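You operate a simulated robot arm through the tools that you are given. There is no shell and no other tool.

You are at the controls of a simulated robot arm. One attempt, no reset.

JOB
Tighten the left nut on the engine head till its paint lines meet.
Fine: black 13 mm socket and red driver from the tool holder; put both back.

The check looks at the end state, three seconds after you hand in, the way a careful person would. Anything else that was tipped, shoved, dropped, spilled or broken makes it a failure.

ROBOT AND FRAMES
A 6-joint arm with a two-finger parallel gripper, fixed in place. Base frame: the origin is on the floor under the middle of its stand, x ahead of it, y to its left, z up. Readings come in m, degrees, newtons and seconds.
It reaches about 1.347 m from its shoulder. Its first joint turns from -166.0 to 166.0 degrees. Payload 3.91 kg.
The TCP is the grasp point between the finger pads, 0.03 m short of the fingertips. In the tool frame z runs along the fingers and y along their closing line. The gripper opens to 0.11 m. The fingers are 0.02 m wide and 0.01 m thick; the gripper's body (0.048 by 0.112 m) begins 0.055 m behind the TCP.
Orientation is told as [roll, pitch, yaw] about the base's x, y, z axes, in that order, counted from this pose: with the fingers straight down and closing along the base's y, the tool's x points along the base's -x, its y along +y and its z along -z.

CONTROLS
- The arm moves only by the tool apply_moves. Its argument "moves" is a list of rows, each a list of 3 entries, a list of its own where there are three numbers: the shift along the base's x, y, z in m, then the turn, a rotation vector about the base's x, y, z in degrees, then the finger opening in m, from 0 to 0.11. In form: [[[tx, ty, tz], [ax, ay, az], jaw], ...]. A call has 1 to 20 rows; each row is the pose to reach, as a shift and turn from the pose commanded when the call began. Each row takes 0.2 s and may step no farther than 0.05 m and 8.6 degrees from the row before; otherwise, or with a gripper value out of range, the whole call is refused. Where a pose cannot be reached the arm comes as near as it can. A force on the tool above 50 N (or 10 N above the force at the start of the call, whichever is more), or a blocked arm, ends the call early, and 0.2 s more pass. Each finger travels about 0.108 m/s and halts on what it meets, pressing with about 43 N; the grip force reading is that of the motor and also rises with nothing between the fingers. The clock runs only during rows and for 0.2 s after the last one: add rows that repeat a pose to give the fingers time. The reply holds the time, the measured pose of the TCP, the force on the tool along the base axes, the opening and the grip force, in the units named above and with some noise, with the torque about the TCP (base axes, N m) and any sound that the robot's microphone picked up.
- Cameras (640 x 400 px; columns grow to the right, rows downward): "scene" is fixed at [0.0489, 0.6498, 1.4838]; the picture's right is [-0.39, -0.92, 0.00], its down [-0.51, 0.21, -0.83] and it looks along [0.77, -0.32, -0.55] (base axes); focal length 333 px, centre (320, 200). "wrist" rides on the gripper at [0.072, 0.017, -0.103] in the tool frame; the picture's right is [-0.23, 0.97, 0.00], its down [-0.76, -0.18, -0.62] and it looks along [-0.61, -0.14, 0.78] (tool axes); focal length 222 px, centre (320, 200). There is no depth. A picture from a camera that has moved, and an enlarged one, comes with that camera's place and axes in the base frame and with its lens.
- snapshot(camera): a new picture of that camera. It takes no simulated time.
- zoom(camera, box): a new picture of the part [left, top, right, bottom] of that camera's present view, enlarged. It takes no simulated time.
- close_job(): hands the job in; it is judged then, once.

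Nothing tells you positions but the pictures and the camera data. Unless the task says otherwise, let go and move clear before handing in.

The tools are called after "Request:" as name(argument=value, ...) on one line, values as JSON. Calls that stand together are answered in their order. apply_moves: Moves the arm, as the interface text tells. Its arguments: {"type":"object","properties":{"moves":{"type":"array","items":{"type":"array"}}},"required":["moves"]} The other tools are called the same way: snapshot (camera) takes a picture; zoom (camera, box) takes an enlarged picture of a part of a camera's view; close_job () hands the job in.

At the start:

```text
clock: 0.0
position: [0.5733, 0.2144, 1.2602]
ee_rot: [-0.1, 0.0, 0.0]
ft_force: [-0.3, -0.1, 0.2]
wrist_torque: [0.01, -0.01, -0.01]
finger_gap: 0.1098
grasp_force: 0.1
```

scene: 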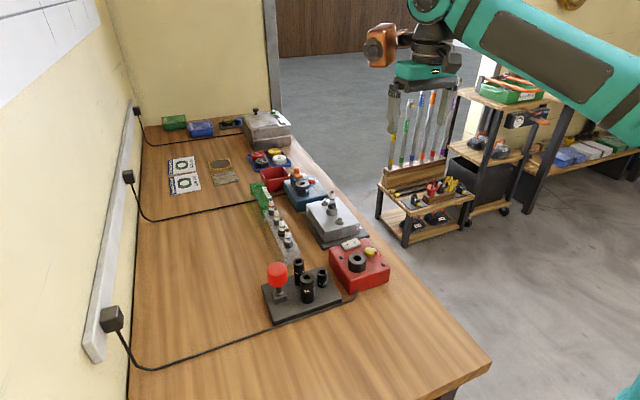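
wrist: 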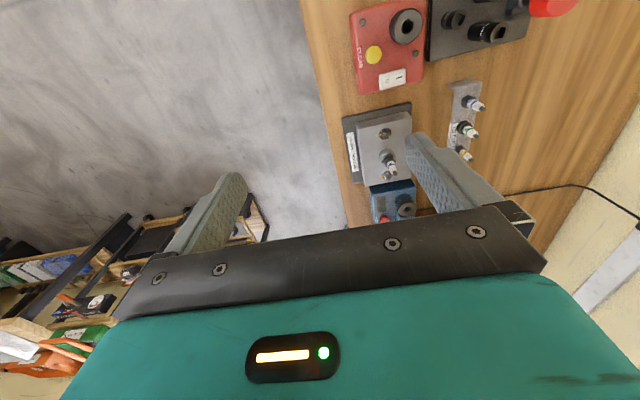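

I see a workbench to the left with a dark tool holder (red driver, black sockets), a red box with a button and switch, and a grey engine-head-like block; I'll zoom in to identify them before moving.

Request:
zoom(camera="scene", box=[240, 240, 400, 340])

Request:
zoom(camera="scene", box=[240, 160, 400, 260])

Request:
zoom(camera="wrist", box=[320, 0, 560, 150])

Request:
zoom(camera="wrist", box=[330, 90, 490, 220])

```text
4.00 times, centred on (320, 290) of scene
camera zoom: at [0.0489, 0.6498, 1.4838], right [-0.39, -0.92, 0.0], down [-0.51, 0.21, -0.83], along [0.77, -0.32, -0.55], focal length 1333 px, centre (320, -160)
```

zoom: 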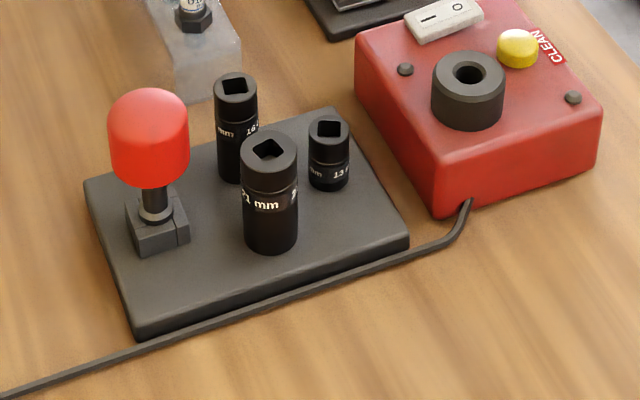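

```text
4.00 times, centred on (320, 210) of scene
camera zoom: at [0.0489, 0.6498, 1.4838], right [-0.39, -0.92, 0.0], down [-0.51, 0.21, -0.83], along [0.77, -0.32, -0.55], focal length 1333 px, centre (320, 160)
```

zoom: 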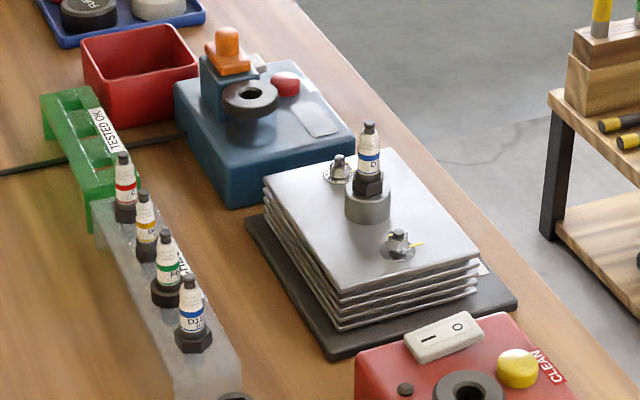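

```text
2.67 times, centred on (440, 75) of wrist
camera zoom: at [0.5003, 0.2326, 1.3643], right [0.23, 0.97, 0.0], down [0.76, -0.18, 0.62], along [0.61, -0.14, -0.78], focal length 592 px, centre (0, 533)
```

zoom: 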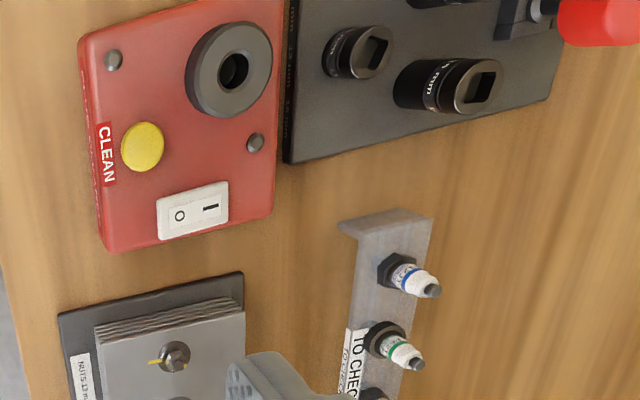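

```text
3.08 times, centred on (410, 155) of wrist
camera zoom: at [0.5003, 0.2326, 1.3643], right [0.23, 0.97, 0.0], down [0.76, -0.18, 0.62], along [0.61, -0.14, -0.78], focal length 684 px, centre (43, 338)
```

zoom: 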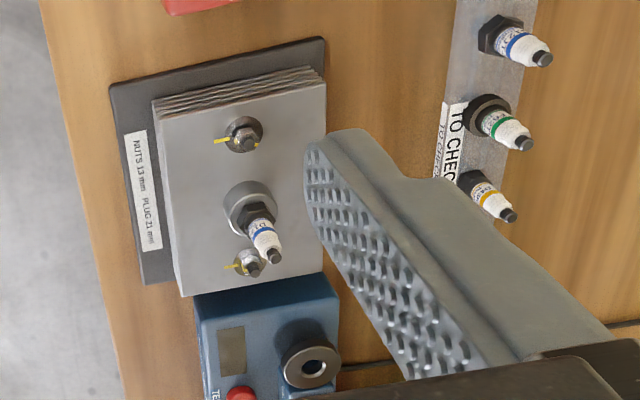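

The engine head carries two 13 mm nuts, at about (0.70, 0.32) and (0.805, 0.32), and its label is read from the aisle side. I'll zoom in further on the nuts, the label and the tool holder before I decide which nut is the left one.

Request:
zoom(camera="scene", box=[316, 190, 364, 230])

Request:
zoom(camera="wrist", box=[350, 110, 414, 150])

Request:
zoom(camera="wrist", box=[350, 145, 414, 185])

Request:
zoom(camera="scene", box=[258, 255, 354, 330])

```text
10.00 times, centred on (340, 210) of scene
camera zoom: at [0.0489, 0.6498, 1.4838], right [-0.39, -0.92, 0.0], down [-0.51, 0.21, -0.83], along [0.77, -0.32, -0.55], focal length 3332 px, centre (120, 100)
```

zoom: 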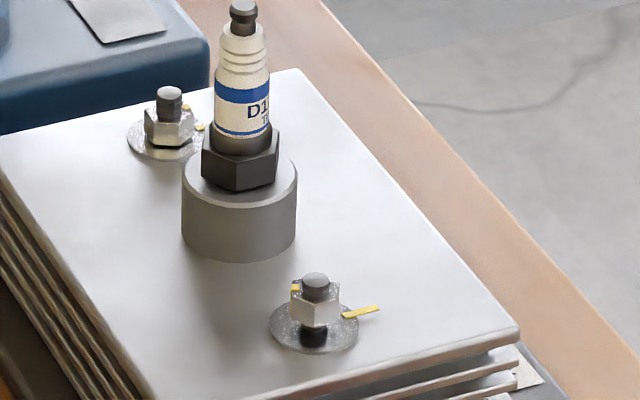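

```text
10.00 times, centred on (382, 130) of wrist
camera zoom: at [0.5003, 0.2326, 1.3643], right [0.23, 0.97, 0.0], down [0.76, -0.18, 0.62], along [0.61, -0.14, -0.78], focal length 2221 px, centre (-300, 900)
```

zoom: 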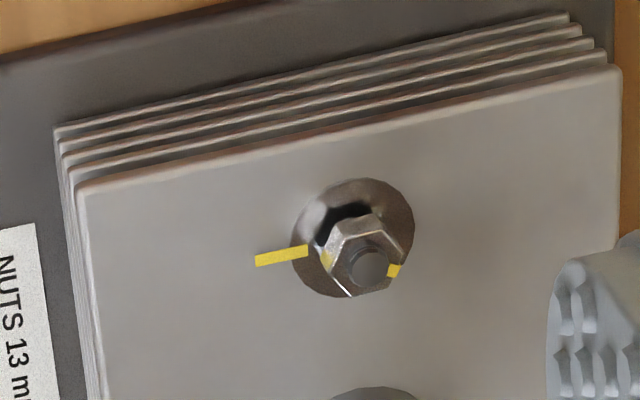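

```text
10.00 times, centred on (382, 165) of wrist
camera zoom: at [0.5003, 0.2326, 1.3643], right [0.23, 0.97, 0.0], down [0.76, -0.18, 0.62], along [0.61, -0.14, -0.78], focal length 2221 px, centre (-300, 550)
```

zoom: 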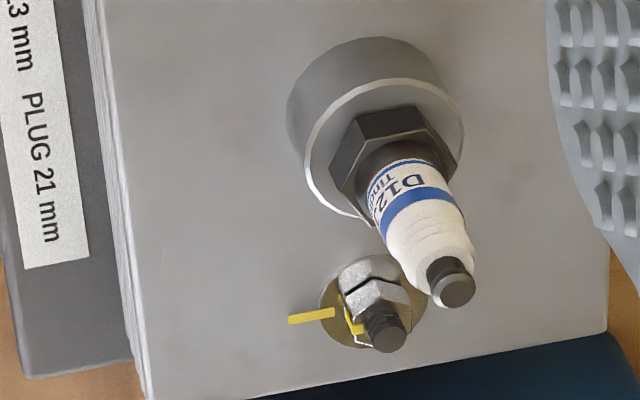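

```text
5.33 times, centred on (306, 292) of scene
camera zoom: at [0.0489, 0.6498, 1.4838], right [-0.39, -0.92, 0.0], down [-0.51, 0.21, -0.83], along [0.77, -0.32, -0.55], focal length 1777 px, centre (395, -293)
```

zoom: 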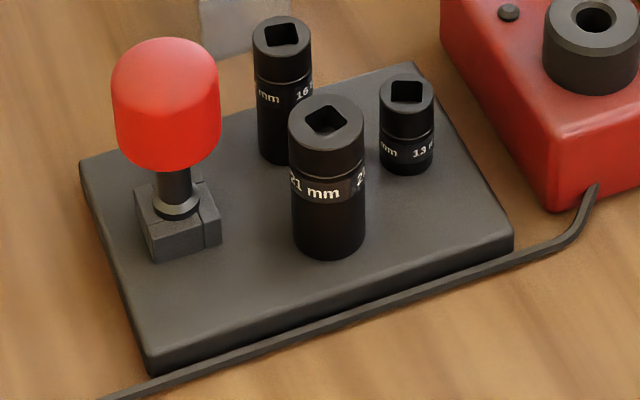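

Nut A at about (0.70, 0.32) is the left one when the label is read from the aisle. It sits raised, with its nut mark away from the plate mark, while the far nut looks tight. Next I'll move high over the bench for a better look at the tool holder and nut A.

Request:
apply_moves(moves=[[[-0.02, 0.035, 0], [0, 0, 0], 0.11], [[-0.04, 0.07, 0], [0, 0, 0], 0.11], [[-0.06, 0.105, 0], [0, 0, 0], 0.11], [[-0.08, 0.14, 0], [0, 0, 0], 0.11], [[-0.1, 0.175, 0], [0, 0, 0], 0.11], [[-0.12, 0.21, 0], [0, 0, 0], 0.11]])

Request:
snapshot(camera="wrist")

Request:
snapshot(camera="scene")

```text
clock: 1.4
position: [0.4532, 0.4269, 1.2599]
ee_rot: [0.0, 0.1, 0.0]
ft_force: [-1.6, -0.3, 0.7]
wrist_torque: [0.05, -0.02, 0.02]
finger_gap: 0.1098
grasp_force: 0.1
```

```text
taken
camera wrist: at [0.3794, 0.444, 1.3632], right [0.23, 0.97, 0.0], down [0.76, -0.18, 0.62], along [0.61, -0.14, -0.78], focal length 222 px, centre (320, 200)
```

wrist: 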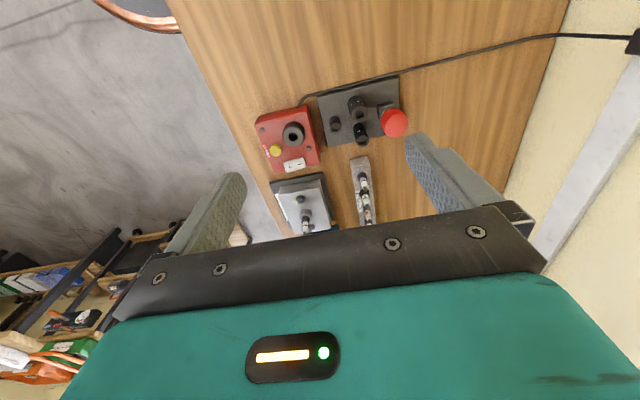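

```text
taken
```

scene: 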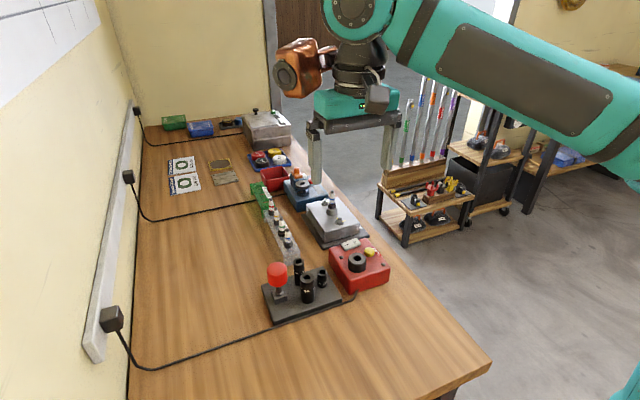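

Request:
zoom(camera="wrist", box=[312, 70, 424, 150])

Request:
zoom(camera="wrist", box=[264, 170, 344, 230])

Request:
zoom(camera="scene", box=[260, 255, 308, 315])

```text
5.00 times, centred on (368, 110) of wrist
camera zoom: at [0.3794, 0.444, 1.3632], right [0.23, 0.97, 0.0], down [0.76, -0.18, 0.62], along [0.61, -0.14, -0.78], focal length 1111 px, centre (80, 650)
```

zoom: 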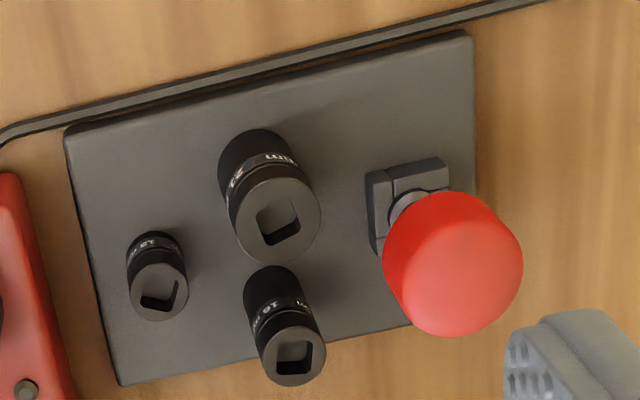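

```text
6.67 times, centred on (304, 200) of wrist
camera zoom: at [0.3794, 0.444, 1.3632], right [0.23, 0.97, 0.0], down [0.76, -0.18, 0.62], along [0.61, -0.14, -0.78], focal length 1481 px, centre (427, 200)
```

zoom: 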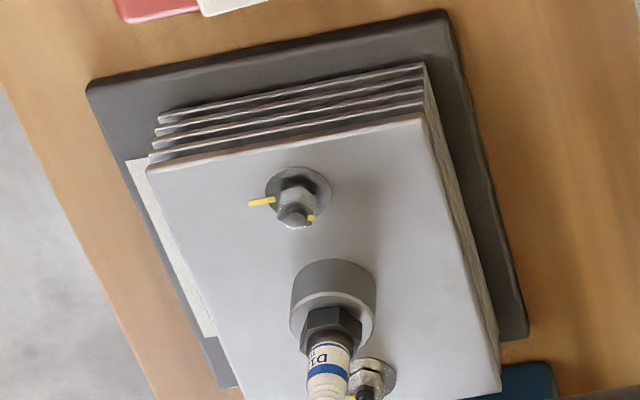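

```text
6.67 times, centred on (284, 285) of scene
camera zoom: at [0.0489, 0.6498, 1.4838], right [-0.39, -0.92, 0.0], down [-0.51, 0.21, -0.83], along [0.77, -0.32, -0.55], focal length 2221 px, centre (560, -367)
```

zoom: 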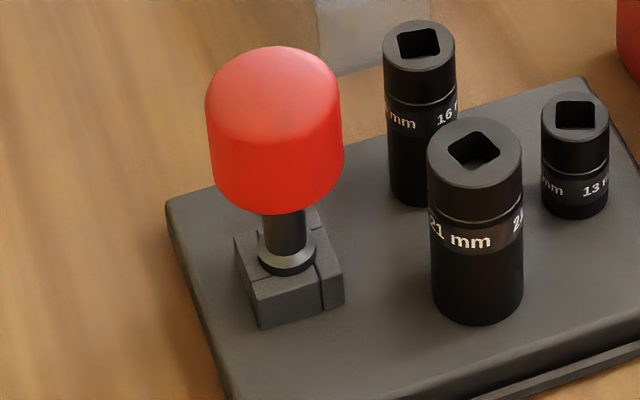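

The driver head is near (0.541, 0.540), with its top at about z 0.99, and the 13 mm socket's top is near (0.546, 0.437, 0.934). I'll take high-magnification views of nut A, the socket's square hole and the driver's base to get angles and heights.

Request:
zoom(camera="scene", box=[336, 214, 360, 229])

Request:
zoom(camera="scene", box=[324, 194, 348, 209])

Request:
zoom(camera="wrist", box=[292, 190, 316, 205])

Request:
zoom(camera="scene", box=[309, 264, 341, 290])

Request:
zoom(camera="wrist", box=[328, 108, 360, 138])

Request:
zoom(camera="scene", box=[268, 280, 296, 310])

```text
16.00 times, centred on (348, 222) of scene
camera zoom: at [0.0489, 0.6498, 1.4838], right [-0.39, -0.92, 0.0], down [-0.51, 0.21, -0.83], along [0.77, -0.32, -0.55], focal length 5331 px, centre (-128, -144)
```

zoom: 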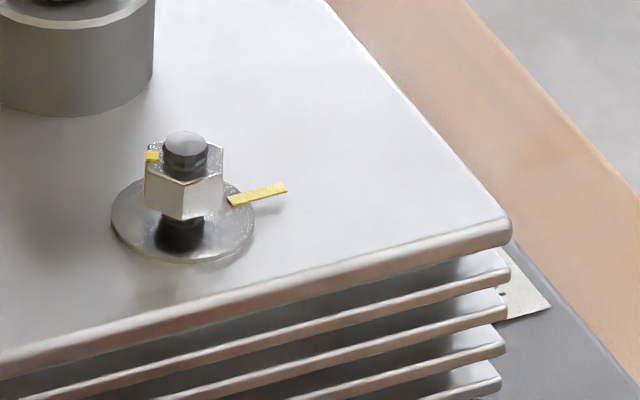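

```text
16.00 times, centred on (336, 202) of scene
camera zoom: at [0.0489, 0.6498, 1.4838], right [-0.39, -0.92, 0.0], down [-0.51, 0.21, -0.83], along [0.77, -0.32, -0.55], focal length 5331 px, centre (64, 176)
```

zoom: 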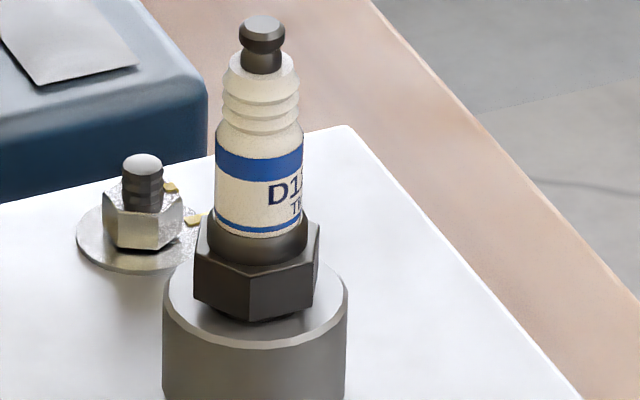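

```text
16.00 times, centred on (304, 198) of wrist
camera zoom: at [0.3794, 0.444, 1.3632], right [0.23, 0.97, 0.0], down [0.76, -0.18, 0.62], along [0.61, -0.14, -0.78], focal length 3554 px, centre (576, 240)
```

zoom: 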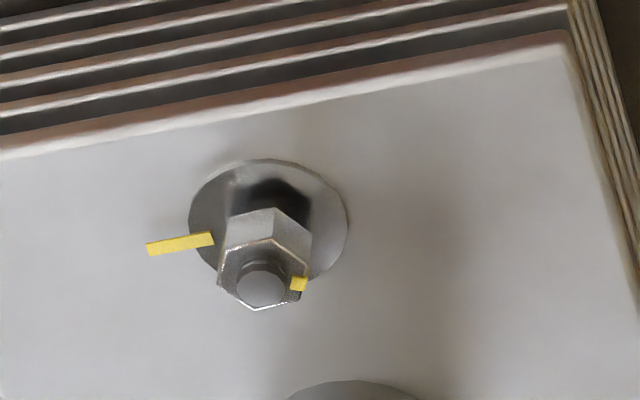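

```text
15.38 times, centred on (325, 277) of scene
camera zoom: at [0.0489, 0.6498, 1.4838], right [-0.39, -0.92, 0.0], down [-0.51, 0.21, -0.83], along [0.77, -0.32, -0.55], focal length 5126 px, centre (243, -985)
```

zoom: 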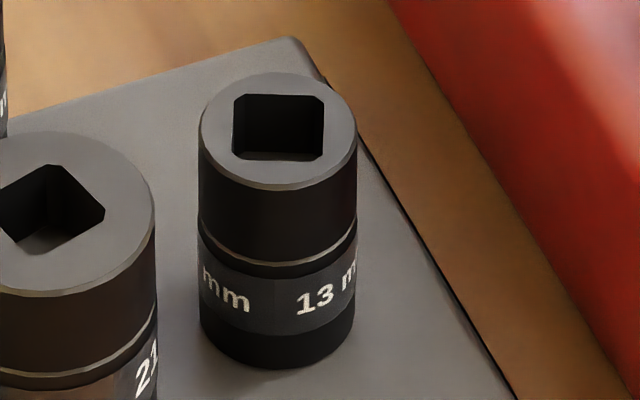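

```text
13.33 times, centred on (344, 123) of wrist
camera zoom: at [0.3794, 0.444, 1.3632], right [0.23, 0.97, 0.0], down [0.76, -0.18, 0.62], along [0.61, -0.14, -0.78], focal length 2962 px, centre (0, 1227)
```

zoom: 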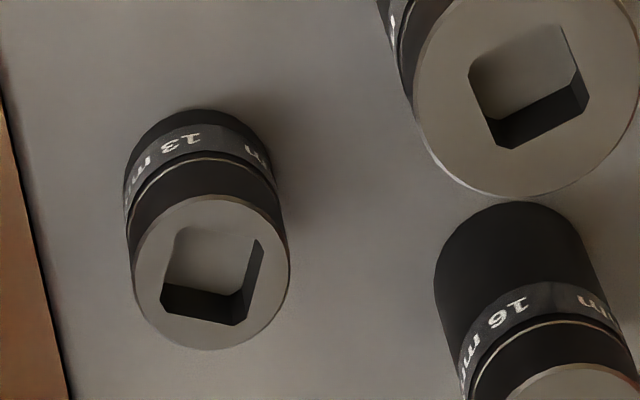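

```text
13.33 times, centred on (282, 295) of scene
camera zoom: at [0.0489, 0.6498, 1.4838], right [-0.39, -0.92, 0.0], down [-0.51, 0.21, -0.83], along [0.77, -0.32, -0.55], focal length 4443 px, centre (827, -1067)
```

zoom: 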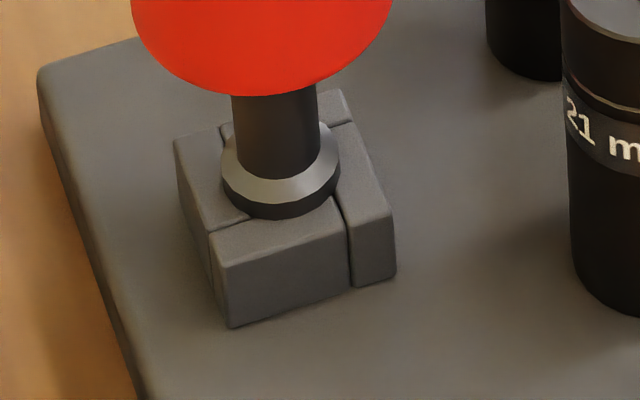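

The driver sits square to the base axes in its block, and the 13 mm socket's square hole is turned by about -23°. Nut A's mark points at about +58° and the plate line at about -90°, so it needs at least 148° clockwise. Before gripping anything I'll test how far the wrist turns in free air.

Request:
apply_moves(moves=[[[0, 0, 0], [0, 0, 8.5], 0.11], [[0, 0, 0], [0, 0, 17], 0.11], [[0, 0, 0], [0, 0, 25.5], 0.11], [[0, 0, 0], [0, 0, 34], 0.11], [[0, 0, 0], [0, 0, 42.5], 0.11], [[0, 0, 0], [0, 0, 51], 0.11], [[0, 0, 0], [0, 0, 59.5], 0.11], [[0, 0, 0], [0, 0, 68], 0.11], [[0, 0, 0], [0, 0, 76.5], 0.11], [[0, 0, 0], [0, 0, 85], 0.11], [[0, 0, 0], [0, 0, 93.5], 0.11], [[0, 0, 0], [0, 0, 102], 0.11], [[0, 0, 0], [0, 0, 110.5], 0.11], [[0, 0, 0], [0, 0, 119], 0.11], [[0, 0, 0], [0, 0, 127.5], 0.11], [[0, 0, 0], [0, 0, 136], 0.11], [[0, 0, 0], [0, 0, 144.5], 0.11], [[0, 0, 0], [0, 0, 153], 0.11], [[0, 0, 0], [0, 0, 161.5], 0.11], [[0, 0, 0], [0, 0, 170], 0.11]])

Request:
snapshot(camera="wrist")

Request:
snapshot(camera="scene")

```text
clock: 5.6
position: [0.455, 0.4246, 1.2598]
ee_rot: [0.1, 0.0, 170.2]
ft_force: [0.2, -0.7, 0.3]
wrist_torque: [0.02, -0.02, 0.03]
finger_gap: 0.1101
grasp_force: 0.0
```

```text
taken
camera wrist: at [0.5215, 0.3964, 1.3633], right [-0.39, -0.92, 0.0], down [-0.72, 0.31, 0.62], along [-0.57, 0.24, -0.78], focal length 222 px, centre (320, 200)
```

wrist: 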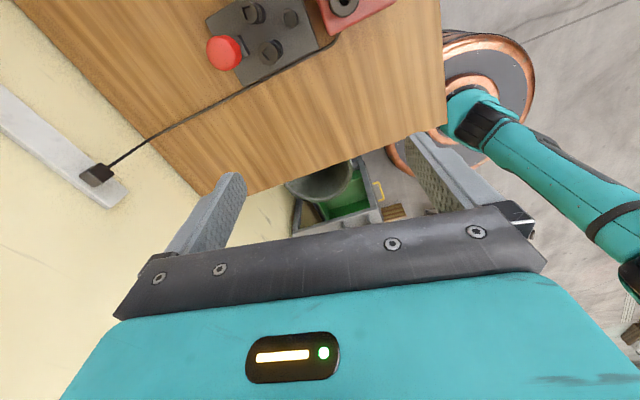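

```text
taken
```

scene: 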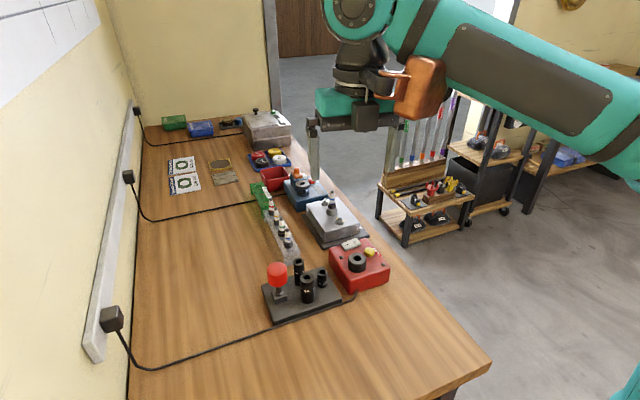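

The wrist reached +170° easily, so I'll keep going to find the limit.

Request:
apply_moves(moves=[[[0, 0, 0], [0, 0, 8.5], 0.11], [[0, 0, 0], [0, 0, 17], 0.11], [[0, 0, 0], [0, 0, 25.5], 0.11], [[0, 0, 0], [0, 0, 34], 0.11], [[0, 0, 0], [0, 0, 42.5], 0.11], [[0, 0, 0], [0, 0, 51], 0.11], [[0, 0, 0], [0, 0, 59.5], 0.11], [[0, 0, 0], [0, 0, 68], 0.11], [[0, 0, 0], [0, 0, 76.5], 0.11], [[0, 0, 0], [0, 0, 85], 0.11], [[0, 0, 0], [0, 0, 93.5], 0.11], [[0, 0, 0], [0, 0, 102], 0.11], [[0, 0, 0], [0, 0, 110.5], 0.11], [[0, 0, 0], [0, 0, 119], 0.11], [[0, 0, 0], [0, 0, 127.5], 0.11], [[0, 0, 0], [0, 0, 136], 0.11], [[0, 0, 0], [0, 0, 144.5], 0.11], [[0, 0, 0], [0, 0, 153], 0.11], [[0, 0, 0], [0, 0, 161.5], 0.11], [[0, 0, 0], [0, 0, 170], 0.11]])

Request:
snapshot(camera="scene")

```text
clock: 6.6
position: [0.4544, 0.427, 1.2596]
ee_rot: [-0.2, 0.2, -159.6]
ft_force: [-0.2, 31.4, -43.6]
wrist_torque: [-3.0, -2.85, -2.04]
finger_gap: 0.11
grasp_force: 0.1
stopped in row 4: the force on the tool passed its limit at 217 N (the readings are from after the stop); the commanded pose is now the measured one
```

```text
taken
```

scene: 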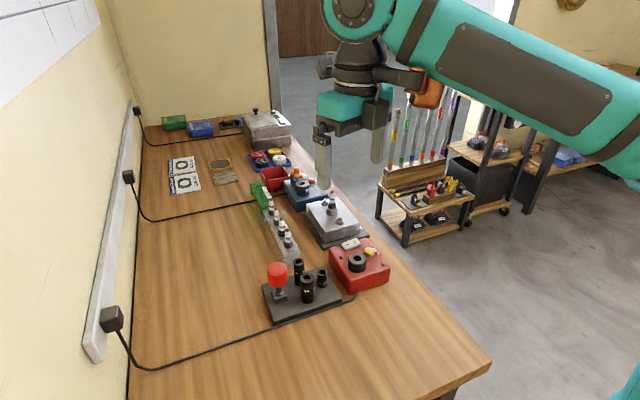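

The camera housing met the arm's own link at about +200°, so I'll back off from that. Then I'll rotate back towards 0° to work in the safe range.

Request:
apply_moves(moves=[[[0, 0, 0], [0, 0, -8.5], 0.11], [[0, 0, 0], [0, 0, -17], 0.11], [[0, 0, 0], [0, 0, -25.5], 0.11], [[0, 0, 0], [0, 0, -34], 0.11], [[0, 0, 0], [0, 0, -42.5], 0.11], [[0, 0, 0], [0, 0, -51], 0.11], [[0, 0, 0], [0, 0, -59.5], 0.11], [[0, 0, 0], [0, 0, -68], 0.11], [[0, 0, 0], [0, 0, -76.5], 0.11], [[0, 0, 0], [0, 0, -85], 0.11], [[0, 0, 0], [0, 0, -93.5], 0.11], [[0, 0, 0], [0, 0, -102], 0.11], [[0, 0, 0], [0, 0, -110.4], 0.11]])

Request:
snapshot(camera="scene")

```text
clock: 9.4
position: [0.4533, 0.4267, 1.2605]
ee_rot: [-0.1, 0.2, 90.0]
ft_force: [0.1, 0.6, 0.2]
wrist_torque: [-0.01, -0.02, 0.01]
finger_gap: 0.1098
grasp_force: 0.1
```

```text
taken
```

scene: 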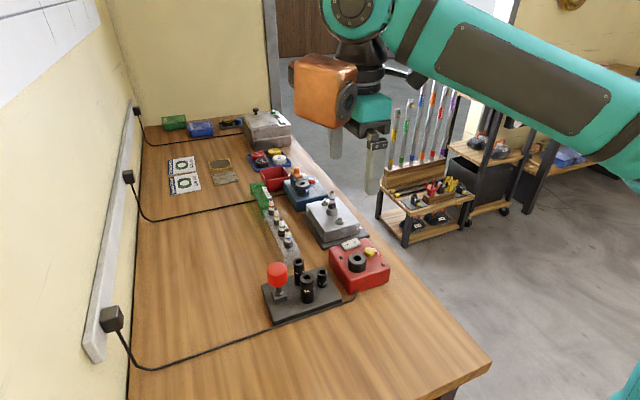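

The arm is clear again at yaw 90°, with the fingers closing along x, which suits gripping the driver without touching the neighbouring sockets. I'll move above the driver now.

Request:
apply_moves(moves=[[[0.0146, 0.0189, -0.0267], [0, 0, 0], 0.11], [[0.0292, 0.0378, -0.0533], [0, 0, 0], 0.11], [[0.0438, 0.0567, -0.08], [0, 0, 0], 0.11], [[0.0585, 0.0755, -0.1067], [0, 0, 0], 0.11], [[0.0731, 0.0944, -0.1333], [0, 0, 0], 0.11], [[0.0877, 0.1133, -0.16], [0, 0, 0], 0.11], [[0.0877, 0.1133, -0.16], [0, 0, 0], 0.11]])

Request:
snapshot(camera="wrist")

Request:
snapshot(camera="scene")

```text
clock: 11.0
position: [0.5468, 0.5377, 1.0995]
ee_rot: [-0.1, 0.3, 90.1]
ft_force: [0.5, 0.0, 0.6]
wrist_torque: [-0.01, -0.04, 0.01]
finger_gap: 0.1101
grasp_force: 0.0
```

```text
taken
camera wrist: at [0.528, 0.4668, 1.2031], right [-0.97, 0.23, 0.0], down [0.18, 0.76, 0.62], along [0.14, 0.6, -0.78], focal length 222 px, centre (320, 200)
```

wrist: 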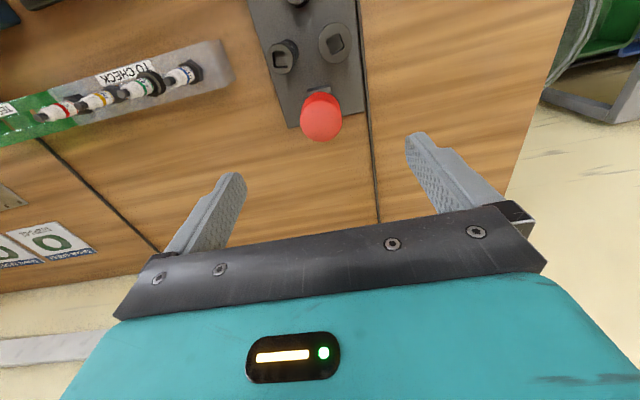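

```text
taken
```

scene: 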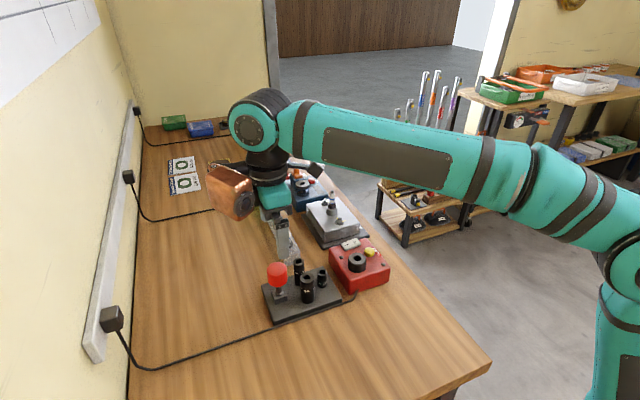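

The driver head appears almost exactly on the gripper axis in the wrist view. I'll zoom in to refine the alignment.

Request:
zoom(camera="wrist", box=[272, 70, 368, 150])

Request:
zoom(camera="scene", box=[240, 210, 320, 310])

```text
5.00 times, centred on (320, 110) of wrist
camera zoom: at [0.528, 0.4668, 1.2031], right [-0.97, 0.23, 0.0], down [0.18, 0.76, 0.62], along [0.14, 0.6, -0.78], focal length 1111 px, centre (320, 650)
```

zoom: 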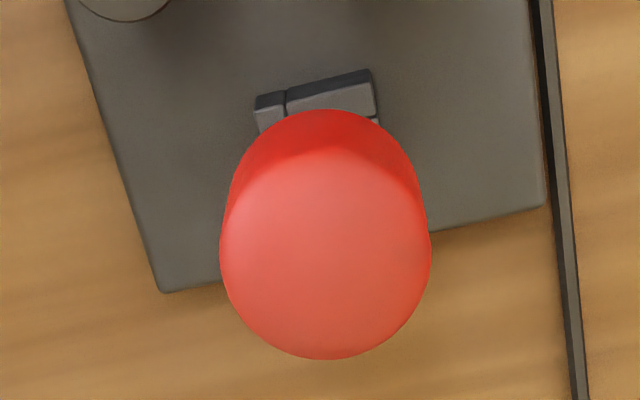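

```text
4.00 times, centred on (280, 260) of scene
camera zoom: at [0.0489, 0.6498, 1.4838], right [-0.39, -0.92, 0.0], down [-0.51, 0.21, -0.83], along [0.77, -0.32, -0.55], focal length 1333 px, centre (480, -40)
```

zoom: 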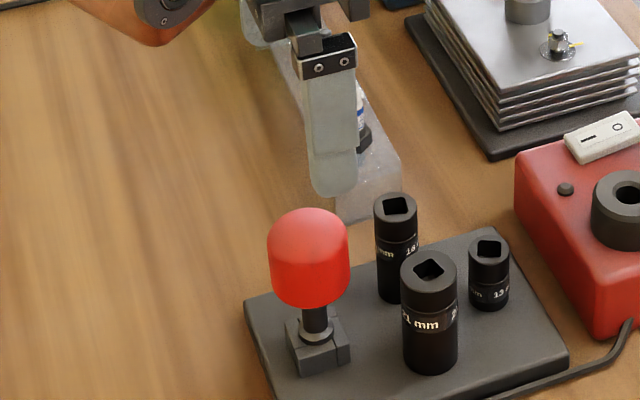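

The head is within about 1 mm of the gripper axis, and its block is aligned with the base axes. I'll descend with the jaws open around the head and stop with the TCP at about z 0.972.

Request:
apply_moves(moves=[[[-0.001, 0, -0.03], [0, 0, 0], 0.11], [[-0.001, 0, -0.06], [0, 0, 0], 0.11], [[-0.001, 0, -0.09], [0, 0, 0], 0.11], [[-0.001, 0, -0.11], [0, 0, 0], 0.11], [[-0.001, 0, -0.127], [0, 0, 0], 0.11], [[-0.001, 0, -0.127], [0, 0, 0], 0.11]])

Request:
snapshot(camera="wrist")

Request:
zoom(camera="scene", box=[240, 230, 320, 310])

```text
clock: 12.4
position: [0.538, 0.5391, 0.9713]
ee_rot: [-0.1, 0.2, 90.1]
ft_force: [-0.6, 0.6, 0.1]
wrist_torque: [0.01, -0.02, -0.03]
finger_gap: 0.1101
grasp_force: 0.1
```

```text
taken
camera wrist: at [0.521, 0.4674, 1.0756], right [-0.97, 0.23, 0.0], down [0.18, 0.76, 0.62], along [0.14, 0.6, -0.78], focal length 222 px, centre (320, 200)
```

wrist: 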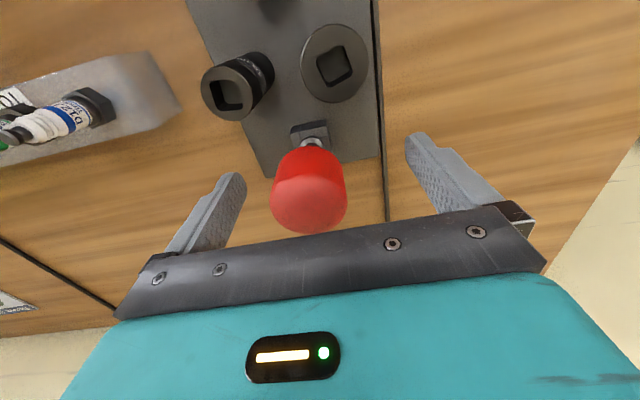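

```text
5.00 times, centred on (280, 270) of scene
camera zoom: at [0.0489, 0.6498, 1.4838], right [-0.39, -0.92, 0.0], down [-0.51, 0.21, -0.83], along [0.77, -0.32, -0.55], focal length 1666 px, centre (520, -150)
```

zoom: 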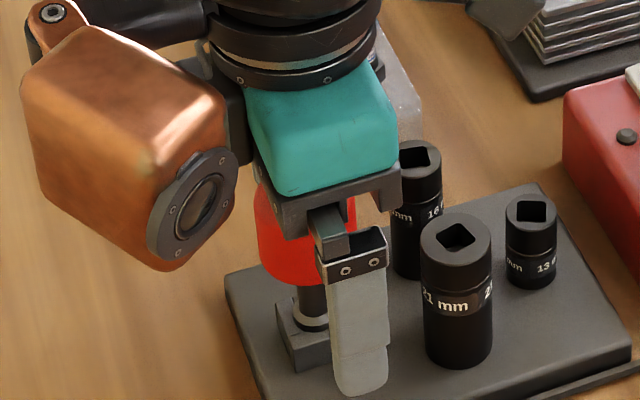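

With the jaws down, the head sits about 6 mm off-centre in x, because the arm settled at x 0.538 while the driver is at about 0.544. I'll correct that before closing.

Request:
apply_moves(moves=[[[0.003, 0, 0], [0, 0, 0], 0.11], [[0.006, 0, 0], [0, 0, 0], 0.11], [[0.006, 0, 0], [0, 0, 0], 0.11], [[0.006, 0, 0], [0, 0, 0], 0.11]])

Request:
zoom(camera="wrist", box=[240, 110, 400, 240])

```text
clock: 13.4
position: [0.5455, 0.5394, 0.9714]
ee_rot: [-0.1, 0.2, 90.1]
ft_force: [0.7, 0.6, 0.1]
wrist_torque: [-0.02, 0.01, 0.0]
finger_gap: 0.1099
grasp_force: 0.2
```

```text
3.08 times, centred on (320, 175) of wrist
camera zoom: at [0.5286, 0.4672, 1.0758], right [-0.97, 0.23, 0.0], down [0.18, 0.76, 0.62], along [0.14, 0.6, -0.78], focal length 684 px, centre (320, 277)
```

zoom: 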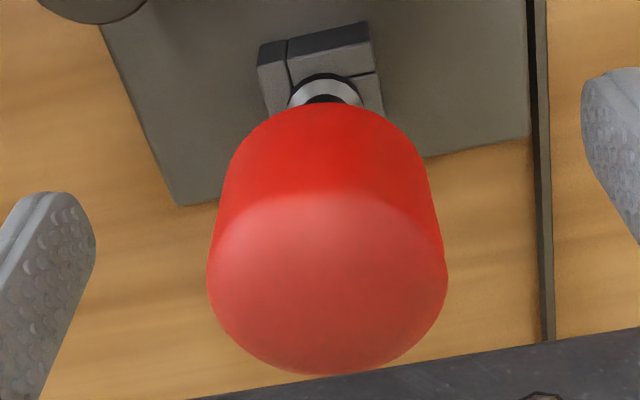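

It's now centred to about 1 mm. I'll make a small correction and close on the red head.

Request:
apply_moves(moves=[[[-0.001, 0, 0], [0, 0, 0], 0.11], [[-0.001, 0, 0], [0, 0, 0], 0.07], [[-0.001, 0, 0], [0, 0, 0], 0.05], [[-0.001, 0, 0], [0, 0, 0], 0.02], [[-0.001, 0, 0], [0, 0, 0], 0.02], [[-0.001, 0, 0], [0, 0, 0], 0.02]])

Request:
zoom(camera="wrist", box=[240, 110, 400, 240])

Request:
zoom(camera="scene", box=[240, 230, 320, 310])

```text
clock: 14.8
position: [0.5454, 0.5388, 0.9715]
ee_rot: [-0.1, 0.2, 90.2]
ft_force: [0.2, 0.2, 0.8]
wrist_torque: [0.0, 0.07, 0.0]
finger_gap: 0.0412
grasp_force: 42.8
```

```text
3.08 times, centred on (320, 175) of wrist
camera zoom: at [0.528, 0.4672, 1.0755], right [-0.97, 0.23, 0.0], down [0.18, 0.76, 0.62], along [0.14, 0.6, -0.78], focal length 684 px, centre (320, 277)
```

zoom: 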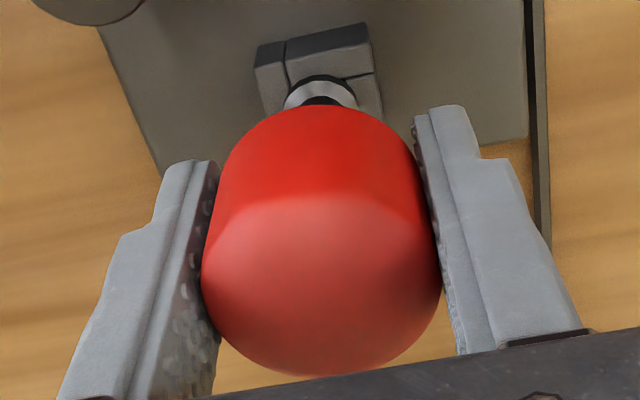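

```text
5.00 times, centred on (280, 270) of scene
camera zoom: at [0.0489, 0.6498, 1.4838], right [-0.39, -0.92, 0.0], down [-0.51, 0.21, -0.83], along [0.77, -0.32, -0.55], focal length 1666 px, centre (520, -150)
```

zoom: 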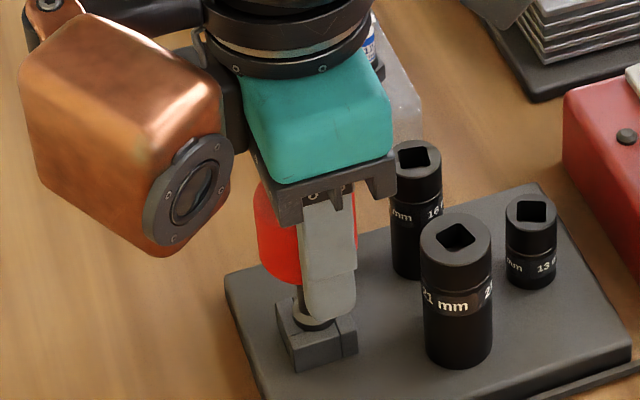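

The gripper holds the head, with a gap of 41 mm at 43 N. The driver's home pose reads about (0.5454, 0.5388, 0.9715) at yaw 90°, so I'll lift it straight up.

Request:
apply_moves(moves=[[[0, 0, 0.005], [0, 0, 0], 0.02], [[0, 0, 0.01], [0, 0, 0], 0.02], [[0, 0, 0.015], [0, 0, 0], 0.02], [[0, 0, 0.02], [0, 0, 0], 0.02], [[0, 0, 0.03], [0, 0, 0], 0.02], [[0, 0, 0.045], [0, 0, 0], 0.02], [[0, 0, 0.065], [0, 0, 0], 0.02], [[0, 0, 0.09], [0, 0, 0], 0.02], [[0, 0, 0.09], [0, 0, 0], 0.02]])

Request:
snapshot(camera="wrist")

Request:
zoom(camera="scene", box=[240, 220, 320, 310])

```text
clock: 16.8
position: [0.5462, 0.5392, 1.0623]
ee_rot: [0.0, 0.2, 90.1]
ft_force: [0.0, 1.0, -1.4]
wrist_torque: [-0.03, 0.01, 0.0]
finger_gap: 0.0411
grasp_force: 43.6
```

```text
taken
camera wrist: at [0.5283, 0.4668, 1.1664], right [-0.97, 0.23, 0.0], down [0.18, 0.76, 0.62], along [0.14, 0.6, -0.78], focal length 222 px, centre (320, 200)
```

wrist: 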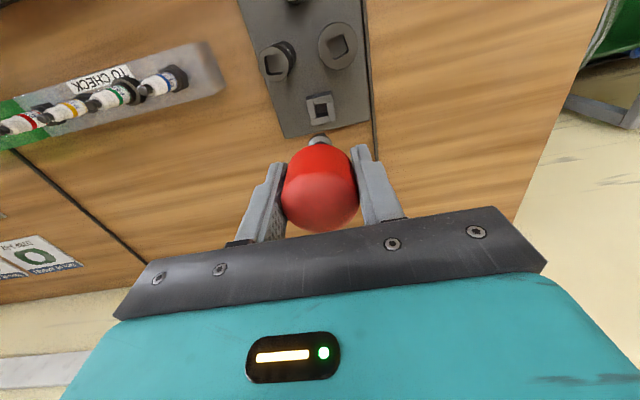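

```text
4.44 times, centred on (280, 265) of scene
camera zoom: at [0.0489, 0.6498, 1.4838], right [-0.39, -0.92, 0.0], down [-0.51, 0.21, -0.83], along [0.77, -0.32, -0.55], focal length 1481 px, centre (498, -89)
```

zoom: 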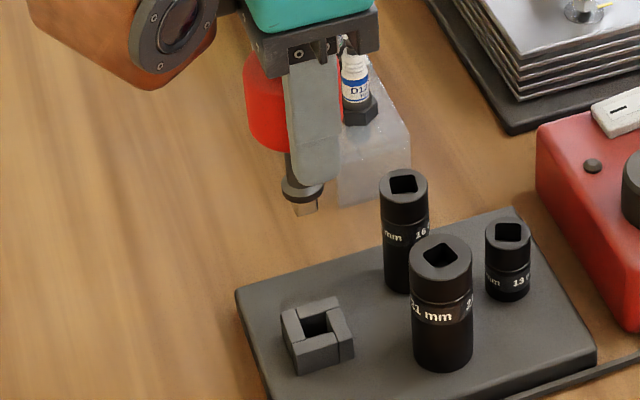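

The driver is out, and its square tip shows under the flange. I'll zoom in on the tip, the block and the 13 mm socket to measure their angles and the heights I need for insertion.

Request:
zoom(camera="scene", box=[294, 245, 318, 265])

Request:
zoom(camera="scene", box=[294, 260, 350, 300])

Request:
zoom(camera="wrist", box=[240, 0, 400, 130])

```text
16.00 times, centred on (306, 255) of scene
camera zoom: at [0.0489, 0.6498, 1.4838], right [-0.39, -0.92, 0.0], down [-0.51, 0.21, -0.83], along [0.77, -0.32, -0.55], focal length 5331 px, centre (544, -680)
```

zoom: 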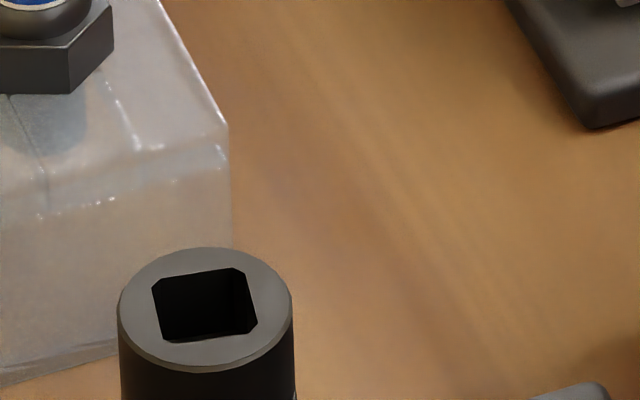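

```text
10.00 times, centred on (322, 280) of scene
camera zoom: at [0.0489, 0.6498, 1.4838], right [-0.39, -0.92, 0.0], down [-0.51, 0.21, -0.83], along [0.77, -0.32, -0.55], focal length 3332 px, centre (300, -600)
```

zoom: 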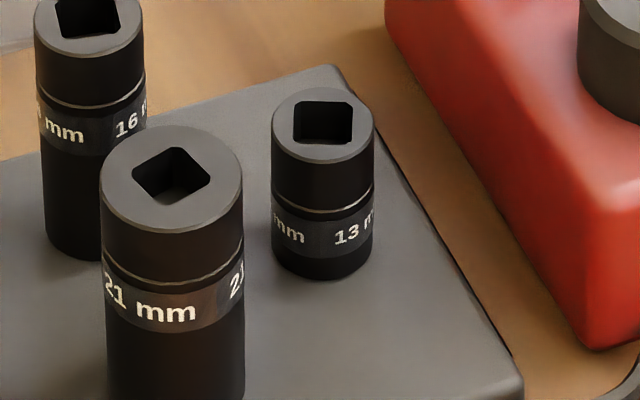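

```text
3.08 times, centred on (320, 65) of wrist
camera zoom: at [0.5283, 0.4668, 1.1664], right [-0.97, 0.23, 0.0], down [0.18, 0.76, 0.62], along [0.14, 0.6, -0.78], focal length 684 px, centre (320, 615)
```

zoom: 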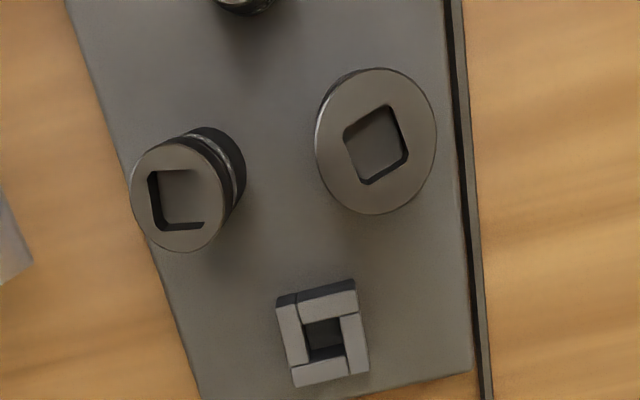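

Next I'll look at the driver's tip itself.

Request:
zoom(camera="scene", box=[264, 252, 288, 272])

Request:
zoom(camera="scene", box=[268, 284, 296, 308])

Request:
zoom(camera="scene", box=[309, 264, 341, 290])

```text
16.00 times, centred on (276, 262) of scene
camera zoom: at [0.0489, 0.6498, 1.4838], right [-0.39, -0.92, 0.0], down [-0.51, 0.21, -0.83], along [0.77, -0.32, -0.55], focal length 5331 px, centre (1024, -792)
```

zoom: 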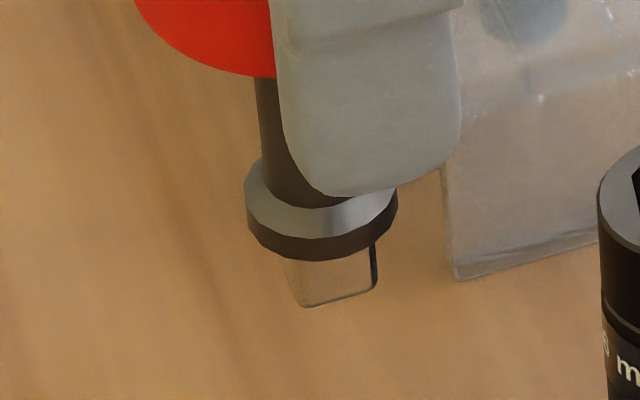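

```text
16.00 times, centred on (282, 296) of scene
camera zoom: at [0.0489, 0.6498, 1.4838], right [-0.39, -0.92, 0.0], down [-0.51, 0.21, -0.83], along [0.77, -0.32, -0.55], focal length 5331 px, centre (928, -1336)
```

zoom: 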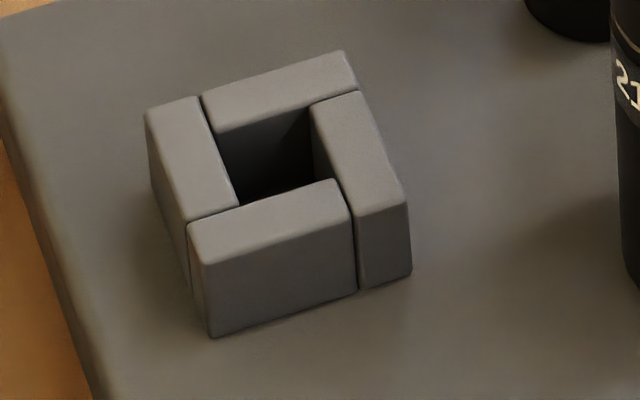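

```text
15.38 times, centred on (325, 277) of scene
camera zoom: at [0.0489, 0.6498, 1.4838], right [-0.39, -0.92, 0.0], down [-0.51, 0.21, -0.83], along [0.77, -0.32, -0.55], focal length 5126 px, centre (243, -985)
```

zoom: 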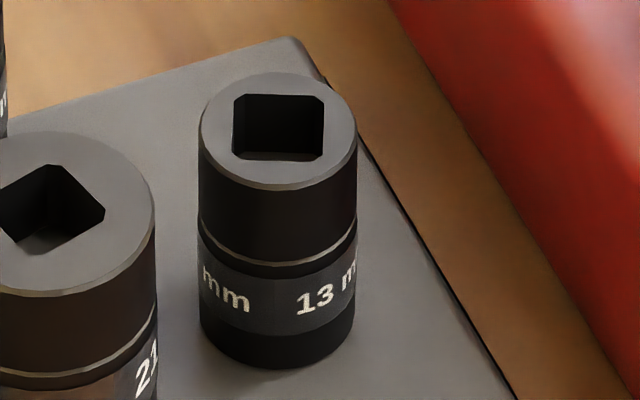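

The tip is square to the base axes, about 9.7 mm wide, and its end is about 72.5 mm below the TCP. I'll carry it over the 13 mm socket, above the taller sockets, while turning about -23°, and stop with the tip about 5 cm above the socket.

Request:
apply_moves(moves=[[[0, 0, 0.015], [0, 0, 0], 0.02], [[0, -0.025, 0.02], [0, 0, 0], 0.02], [[0, -0.05, 0.02], [0, 0, -6], 0.02], [[0, -0.075, 0.02], [0, 0, -12], 0.02], [[0, -0.102, 0.02], [0, 0, -18], 0.02], [[0, -0.102, 0.01], [0, 0, -23], 0.02], [[0, -0.102, 0.0], [0, 0, -23], 0.02], [[0, -0.102, 0.0], [0, 0, -23], 0.02], [[0, -0.102, 0.0], [0, 0, -23], 0.02]])

Request:
snapshot(camera="wrist")

Request:
zoom(camera="scene", box=[280, 220, 360, 300])

```text
clock: 18.8
position: [0.5454, 0.4378, 1.0642]
ee_rot: [-0.1, 0.2, 67.2]
ft_force: [-0.2, -0.7, 0.4]
wrist_torque: [-0.01, 0.02, 0.0]
finger_gap: 0.0201
grasp_force: 0.0
```

```text
taken
camera wrist: at [0.5013, 0.3783, 1.1679], right [-0.81, 0.59, 0.0], down [0.46, 0.63, 0.62], along [0.37, 0.5, -0.78], focal length 222 px, centre (320, 200)
```

wrist: 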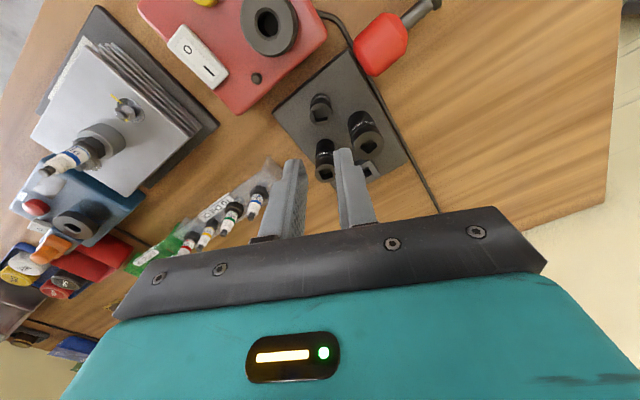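

```text
5.00 times, centred on (320, 260) of scene
camera zoom: at [0.0489, 0.6498, 1.4838], right [-0.39, -0.92, 0.0], down [-0.51, 0.21, -0.83], along [0.77, -0.32, -0.55], focal length 1666 px, centre (320, -100)
```

zoom: 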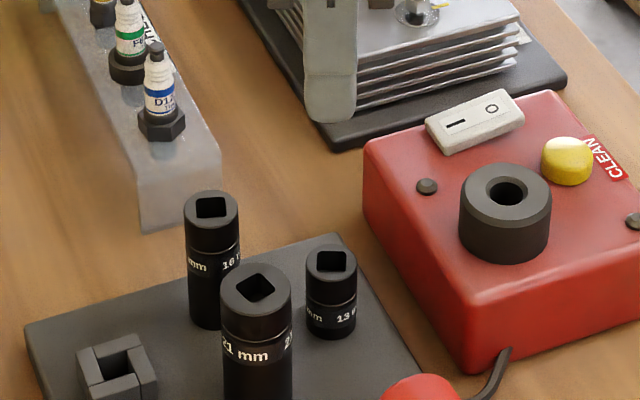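

The fingers closed to 20 mm with no grip force, so the driver slipped out during that carry and is now lying on the bench by the holder. That was my mistake, so I'll look carefully at where it lies and whether anything else was disturbed.

Request:
snapshot(camera="scene")

Request:
zoom(camera="scene", box=[240, 250, 400, 370])

Request:
zoom(camera="wrist", box=[260, 0, 460, 190])

```text
taken
```

scene: 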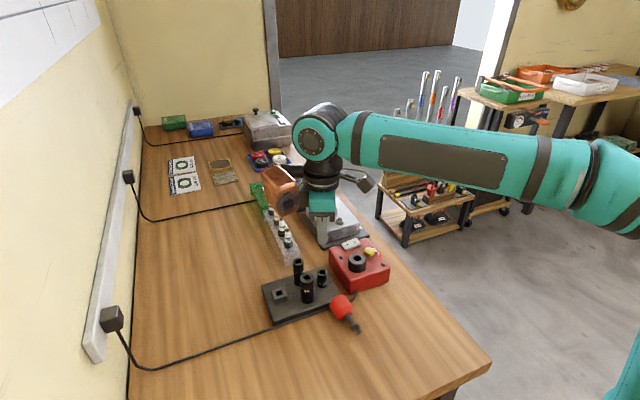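

```text
3.33 times, centred on (320, 310) of scene
camera zoom: at [0.0489, 0.6498, 1.4838], right [-0.39, -0.92, 0.0], down [-0.51, 0.21, -0.83], along [0.77, -0.32, -0.55], focal length 1111 px, centre (320, -167)
```

zoom: 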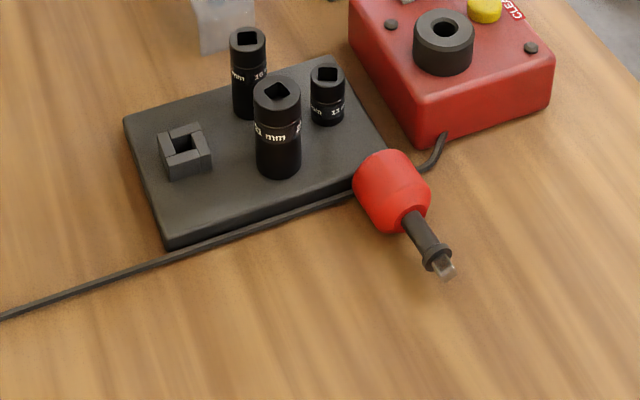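

```text
2.11 times, centred on (360, 95) of wrist
camera zoom: at [0.5013, 0.3783, 1.1679], right [-0.81, 0.59, 0.0], down [0.46, 0.63, 0.62], along [0.37, 0.5, -0.78], focal length 468 px, centre (236, 421)
```

zoom: 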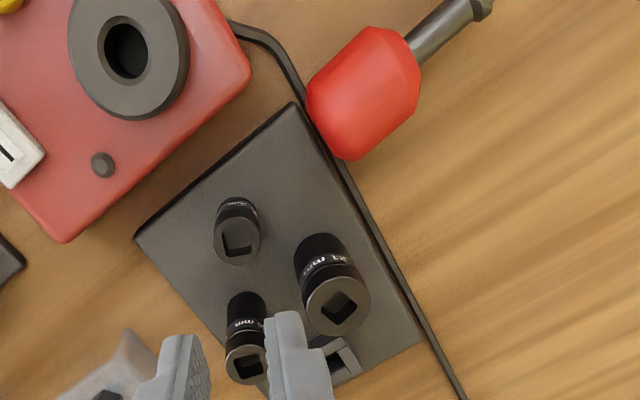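

The driver lies on bare bench beside the holder, with its head touching the cable and its tip pointing roughly -x. Nothing else looks disturbed. I'll take close views of it to plan a careful recovery.

Request:
zoom(camera="scene", box=[320, 285, 368, 340])

Request:
zoom(camera="wrist", box=[340, 0, 452, 80])

Request:
zoom(camera="scene", box=[250, 90, 390, 240])

```text
7.27 times, centred on (344, 312) of scene
camera zoom: at [0.0489, 0.6498, 1.4838], right [-0.39, -0.92, 0.0], down [-0.51, 0.21, -0.83], along [0.77, -0.32, -0.55], focal length 2423 px, centre (146, -618)
```

zoom: 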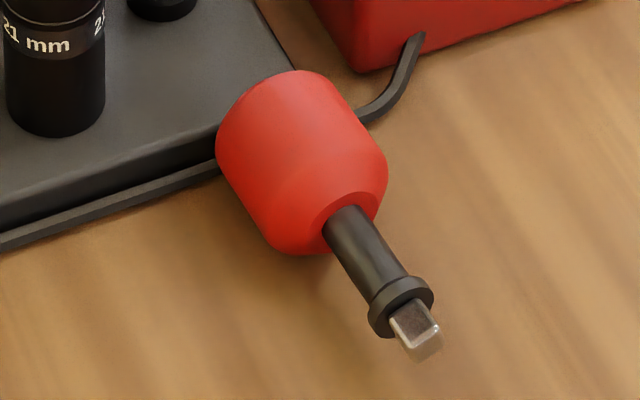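

```text
5.00 times, centred on (396, 40) of wrist
camera zoom: at [0.5013, 0.3783, 1.1679], right [-0.81, 0.59, 0.0], down [0.46, 0.63, 0.62], along [0.37, 0.5, -0.78], focal length 1111 px, centre (-60, 1000)
```

zoom: 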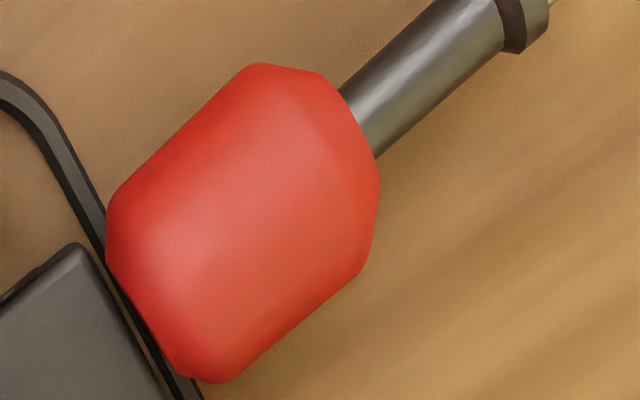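

```text
2.67 times, centred on (320, 165) of scene
camera zoom: at [0.0489, 0.6498, 1.4838], right [-0.39, -0.92, 0.0], down [-0.51, 0.21, -0.83], along [0.77, -0.32, -0.55], focal length 889 px, centre (320, 293)
```

zoom: 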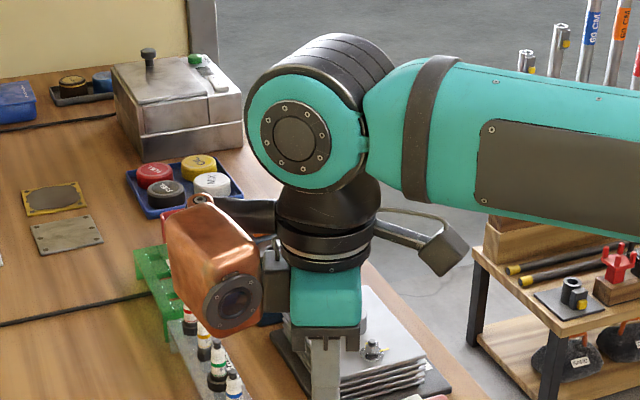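

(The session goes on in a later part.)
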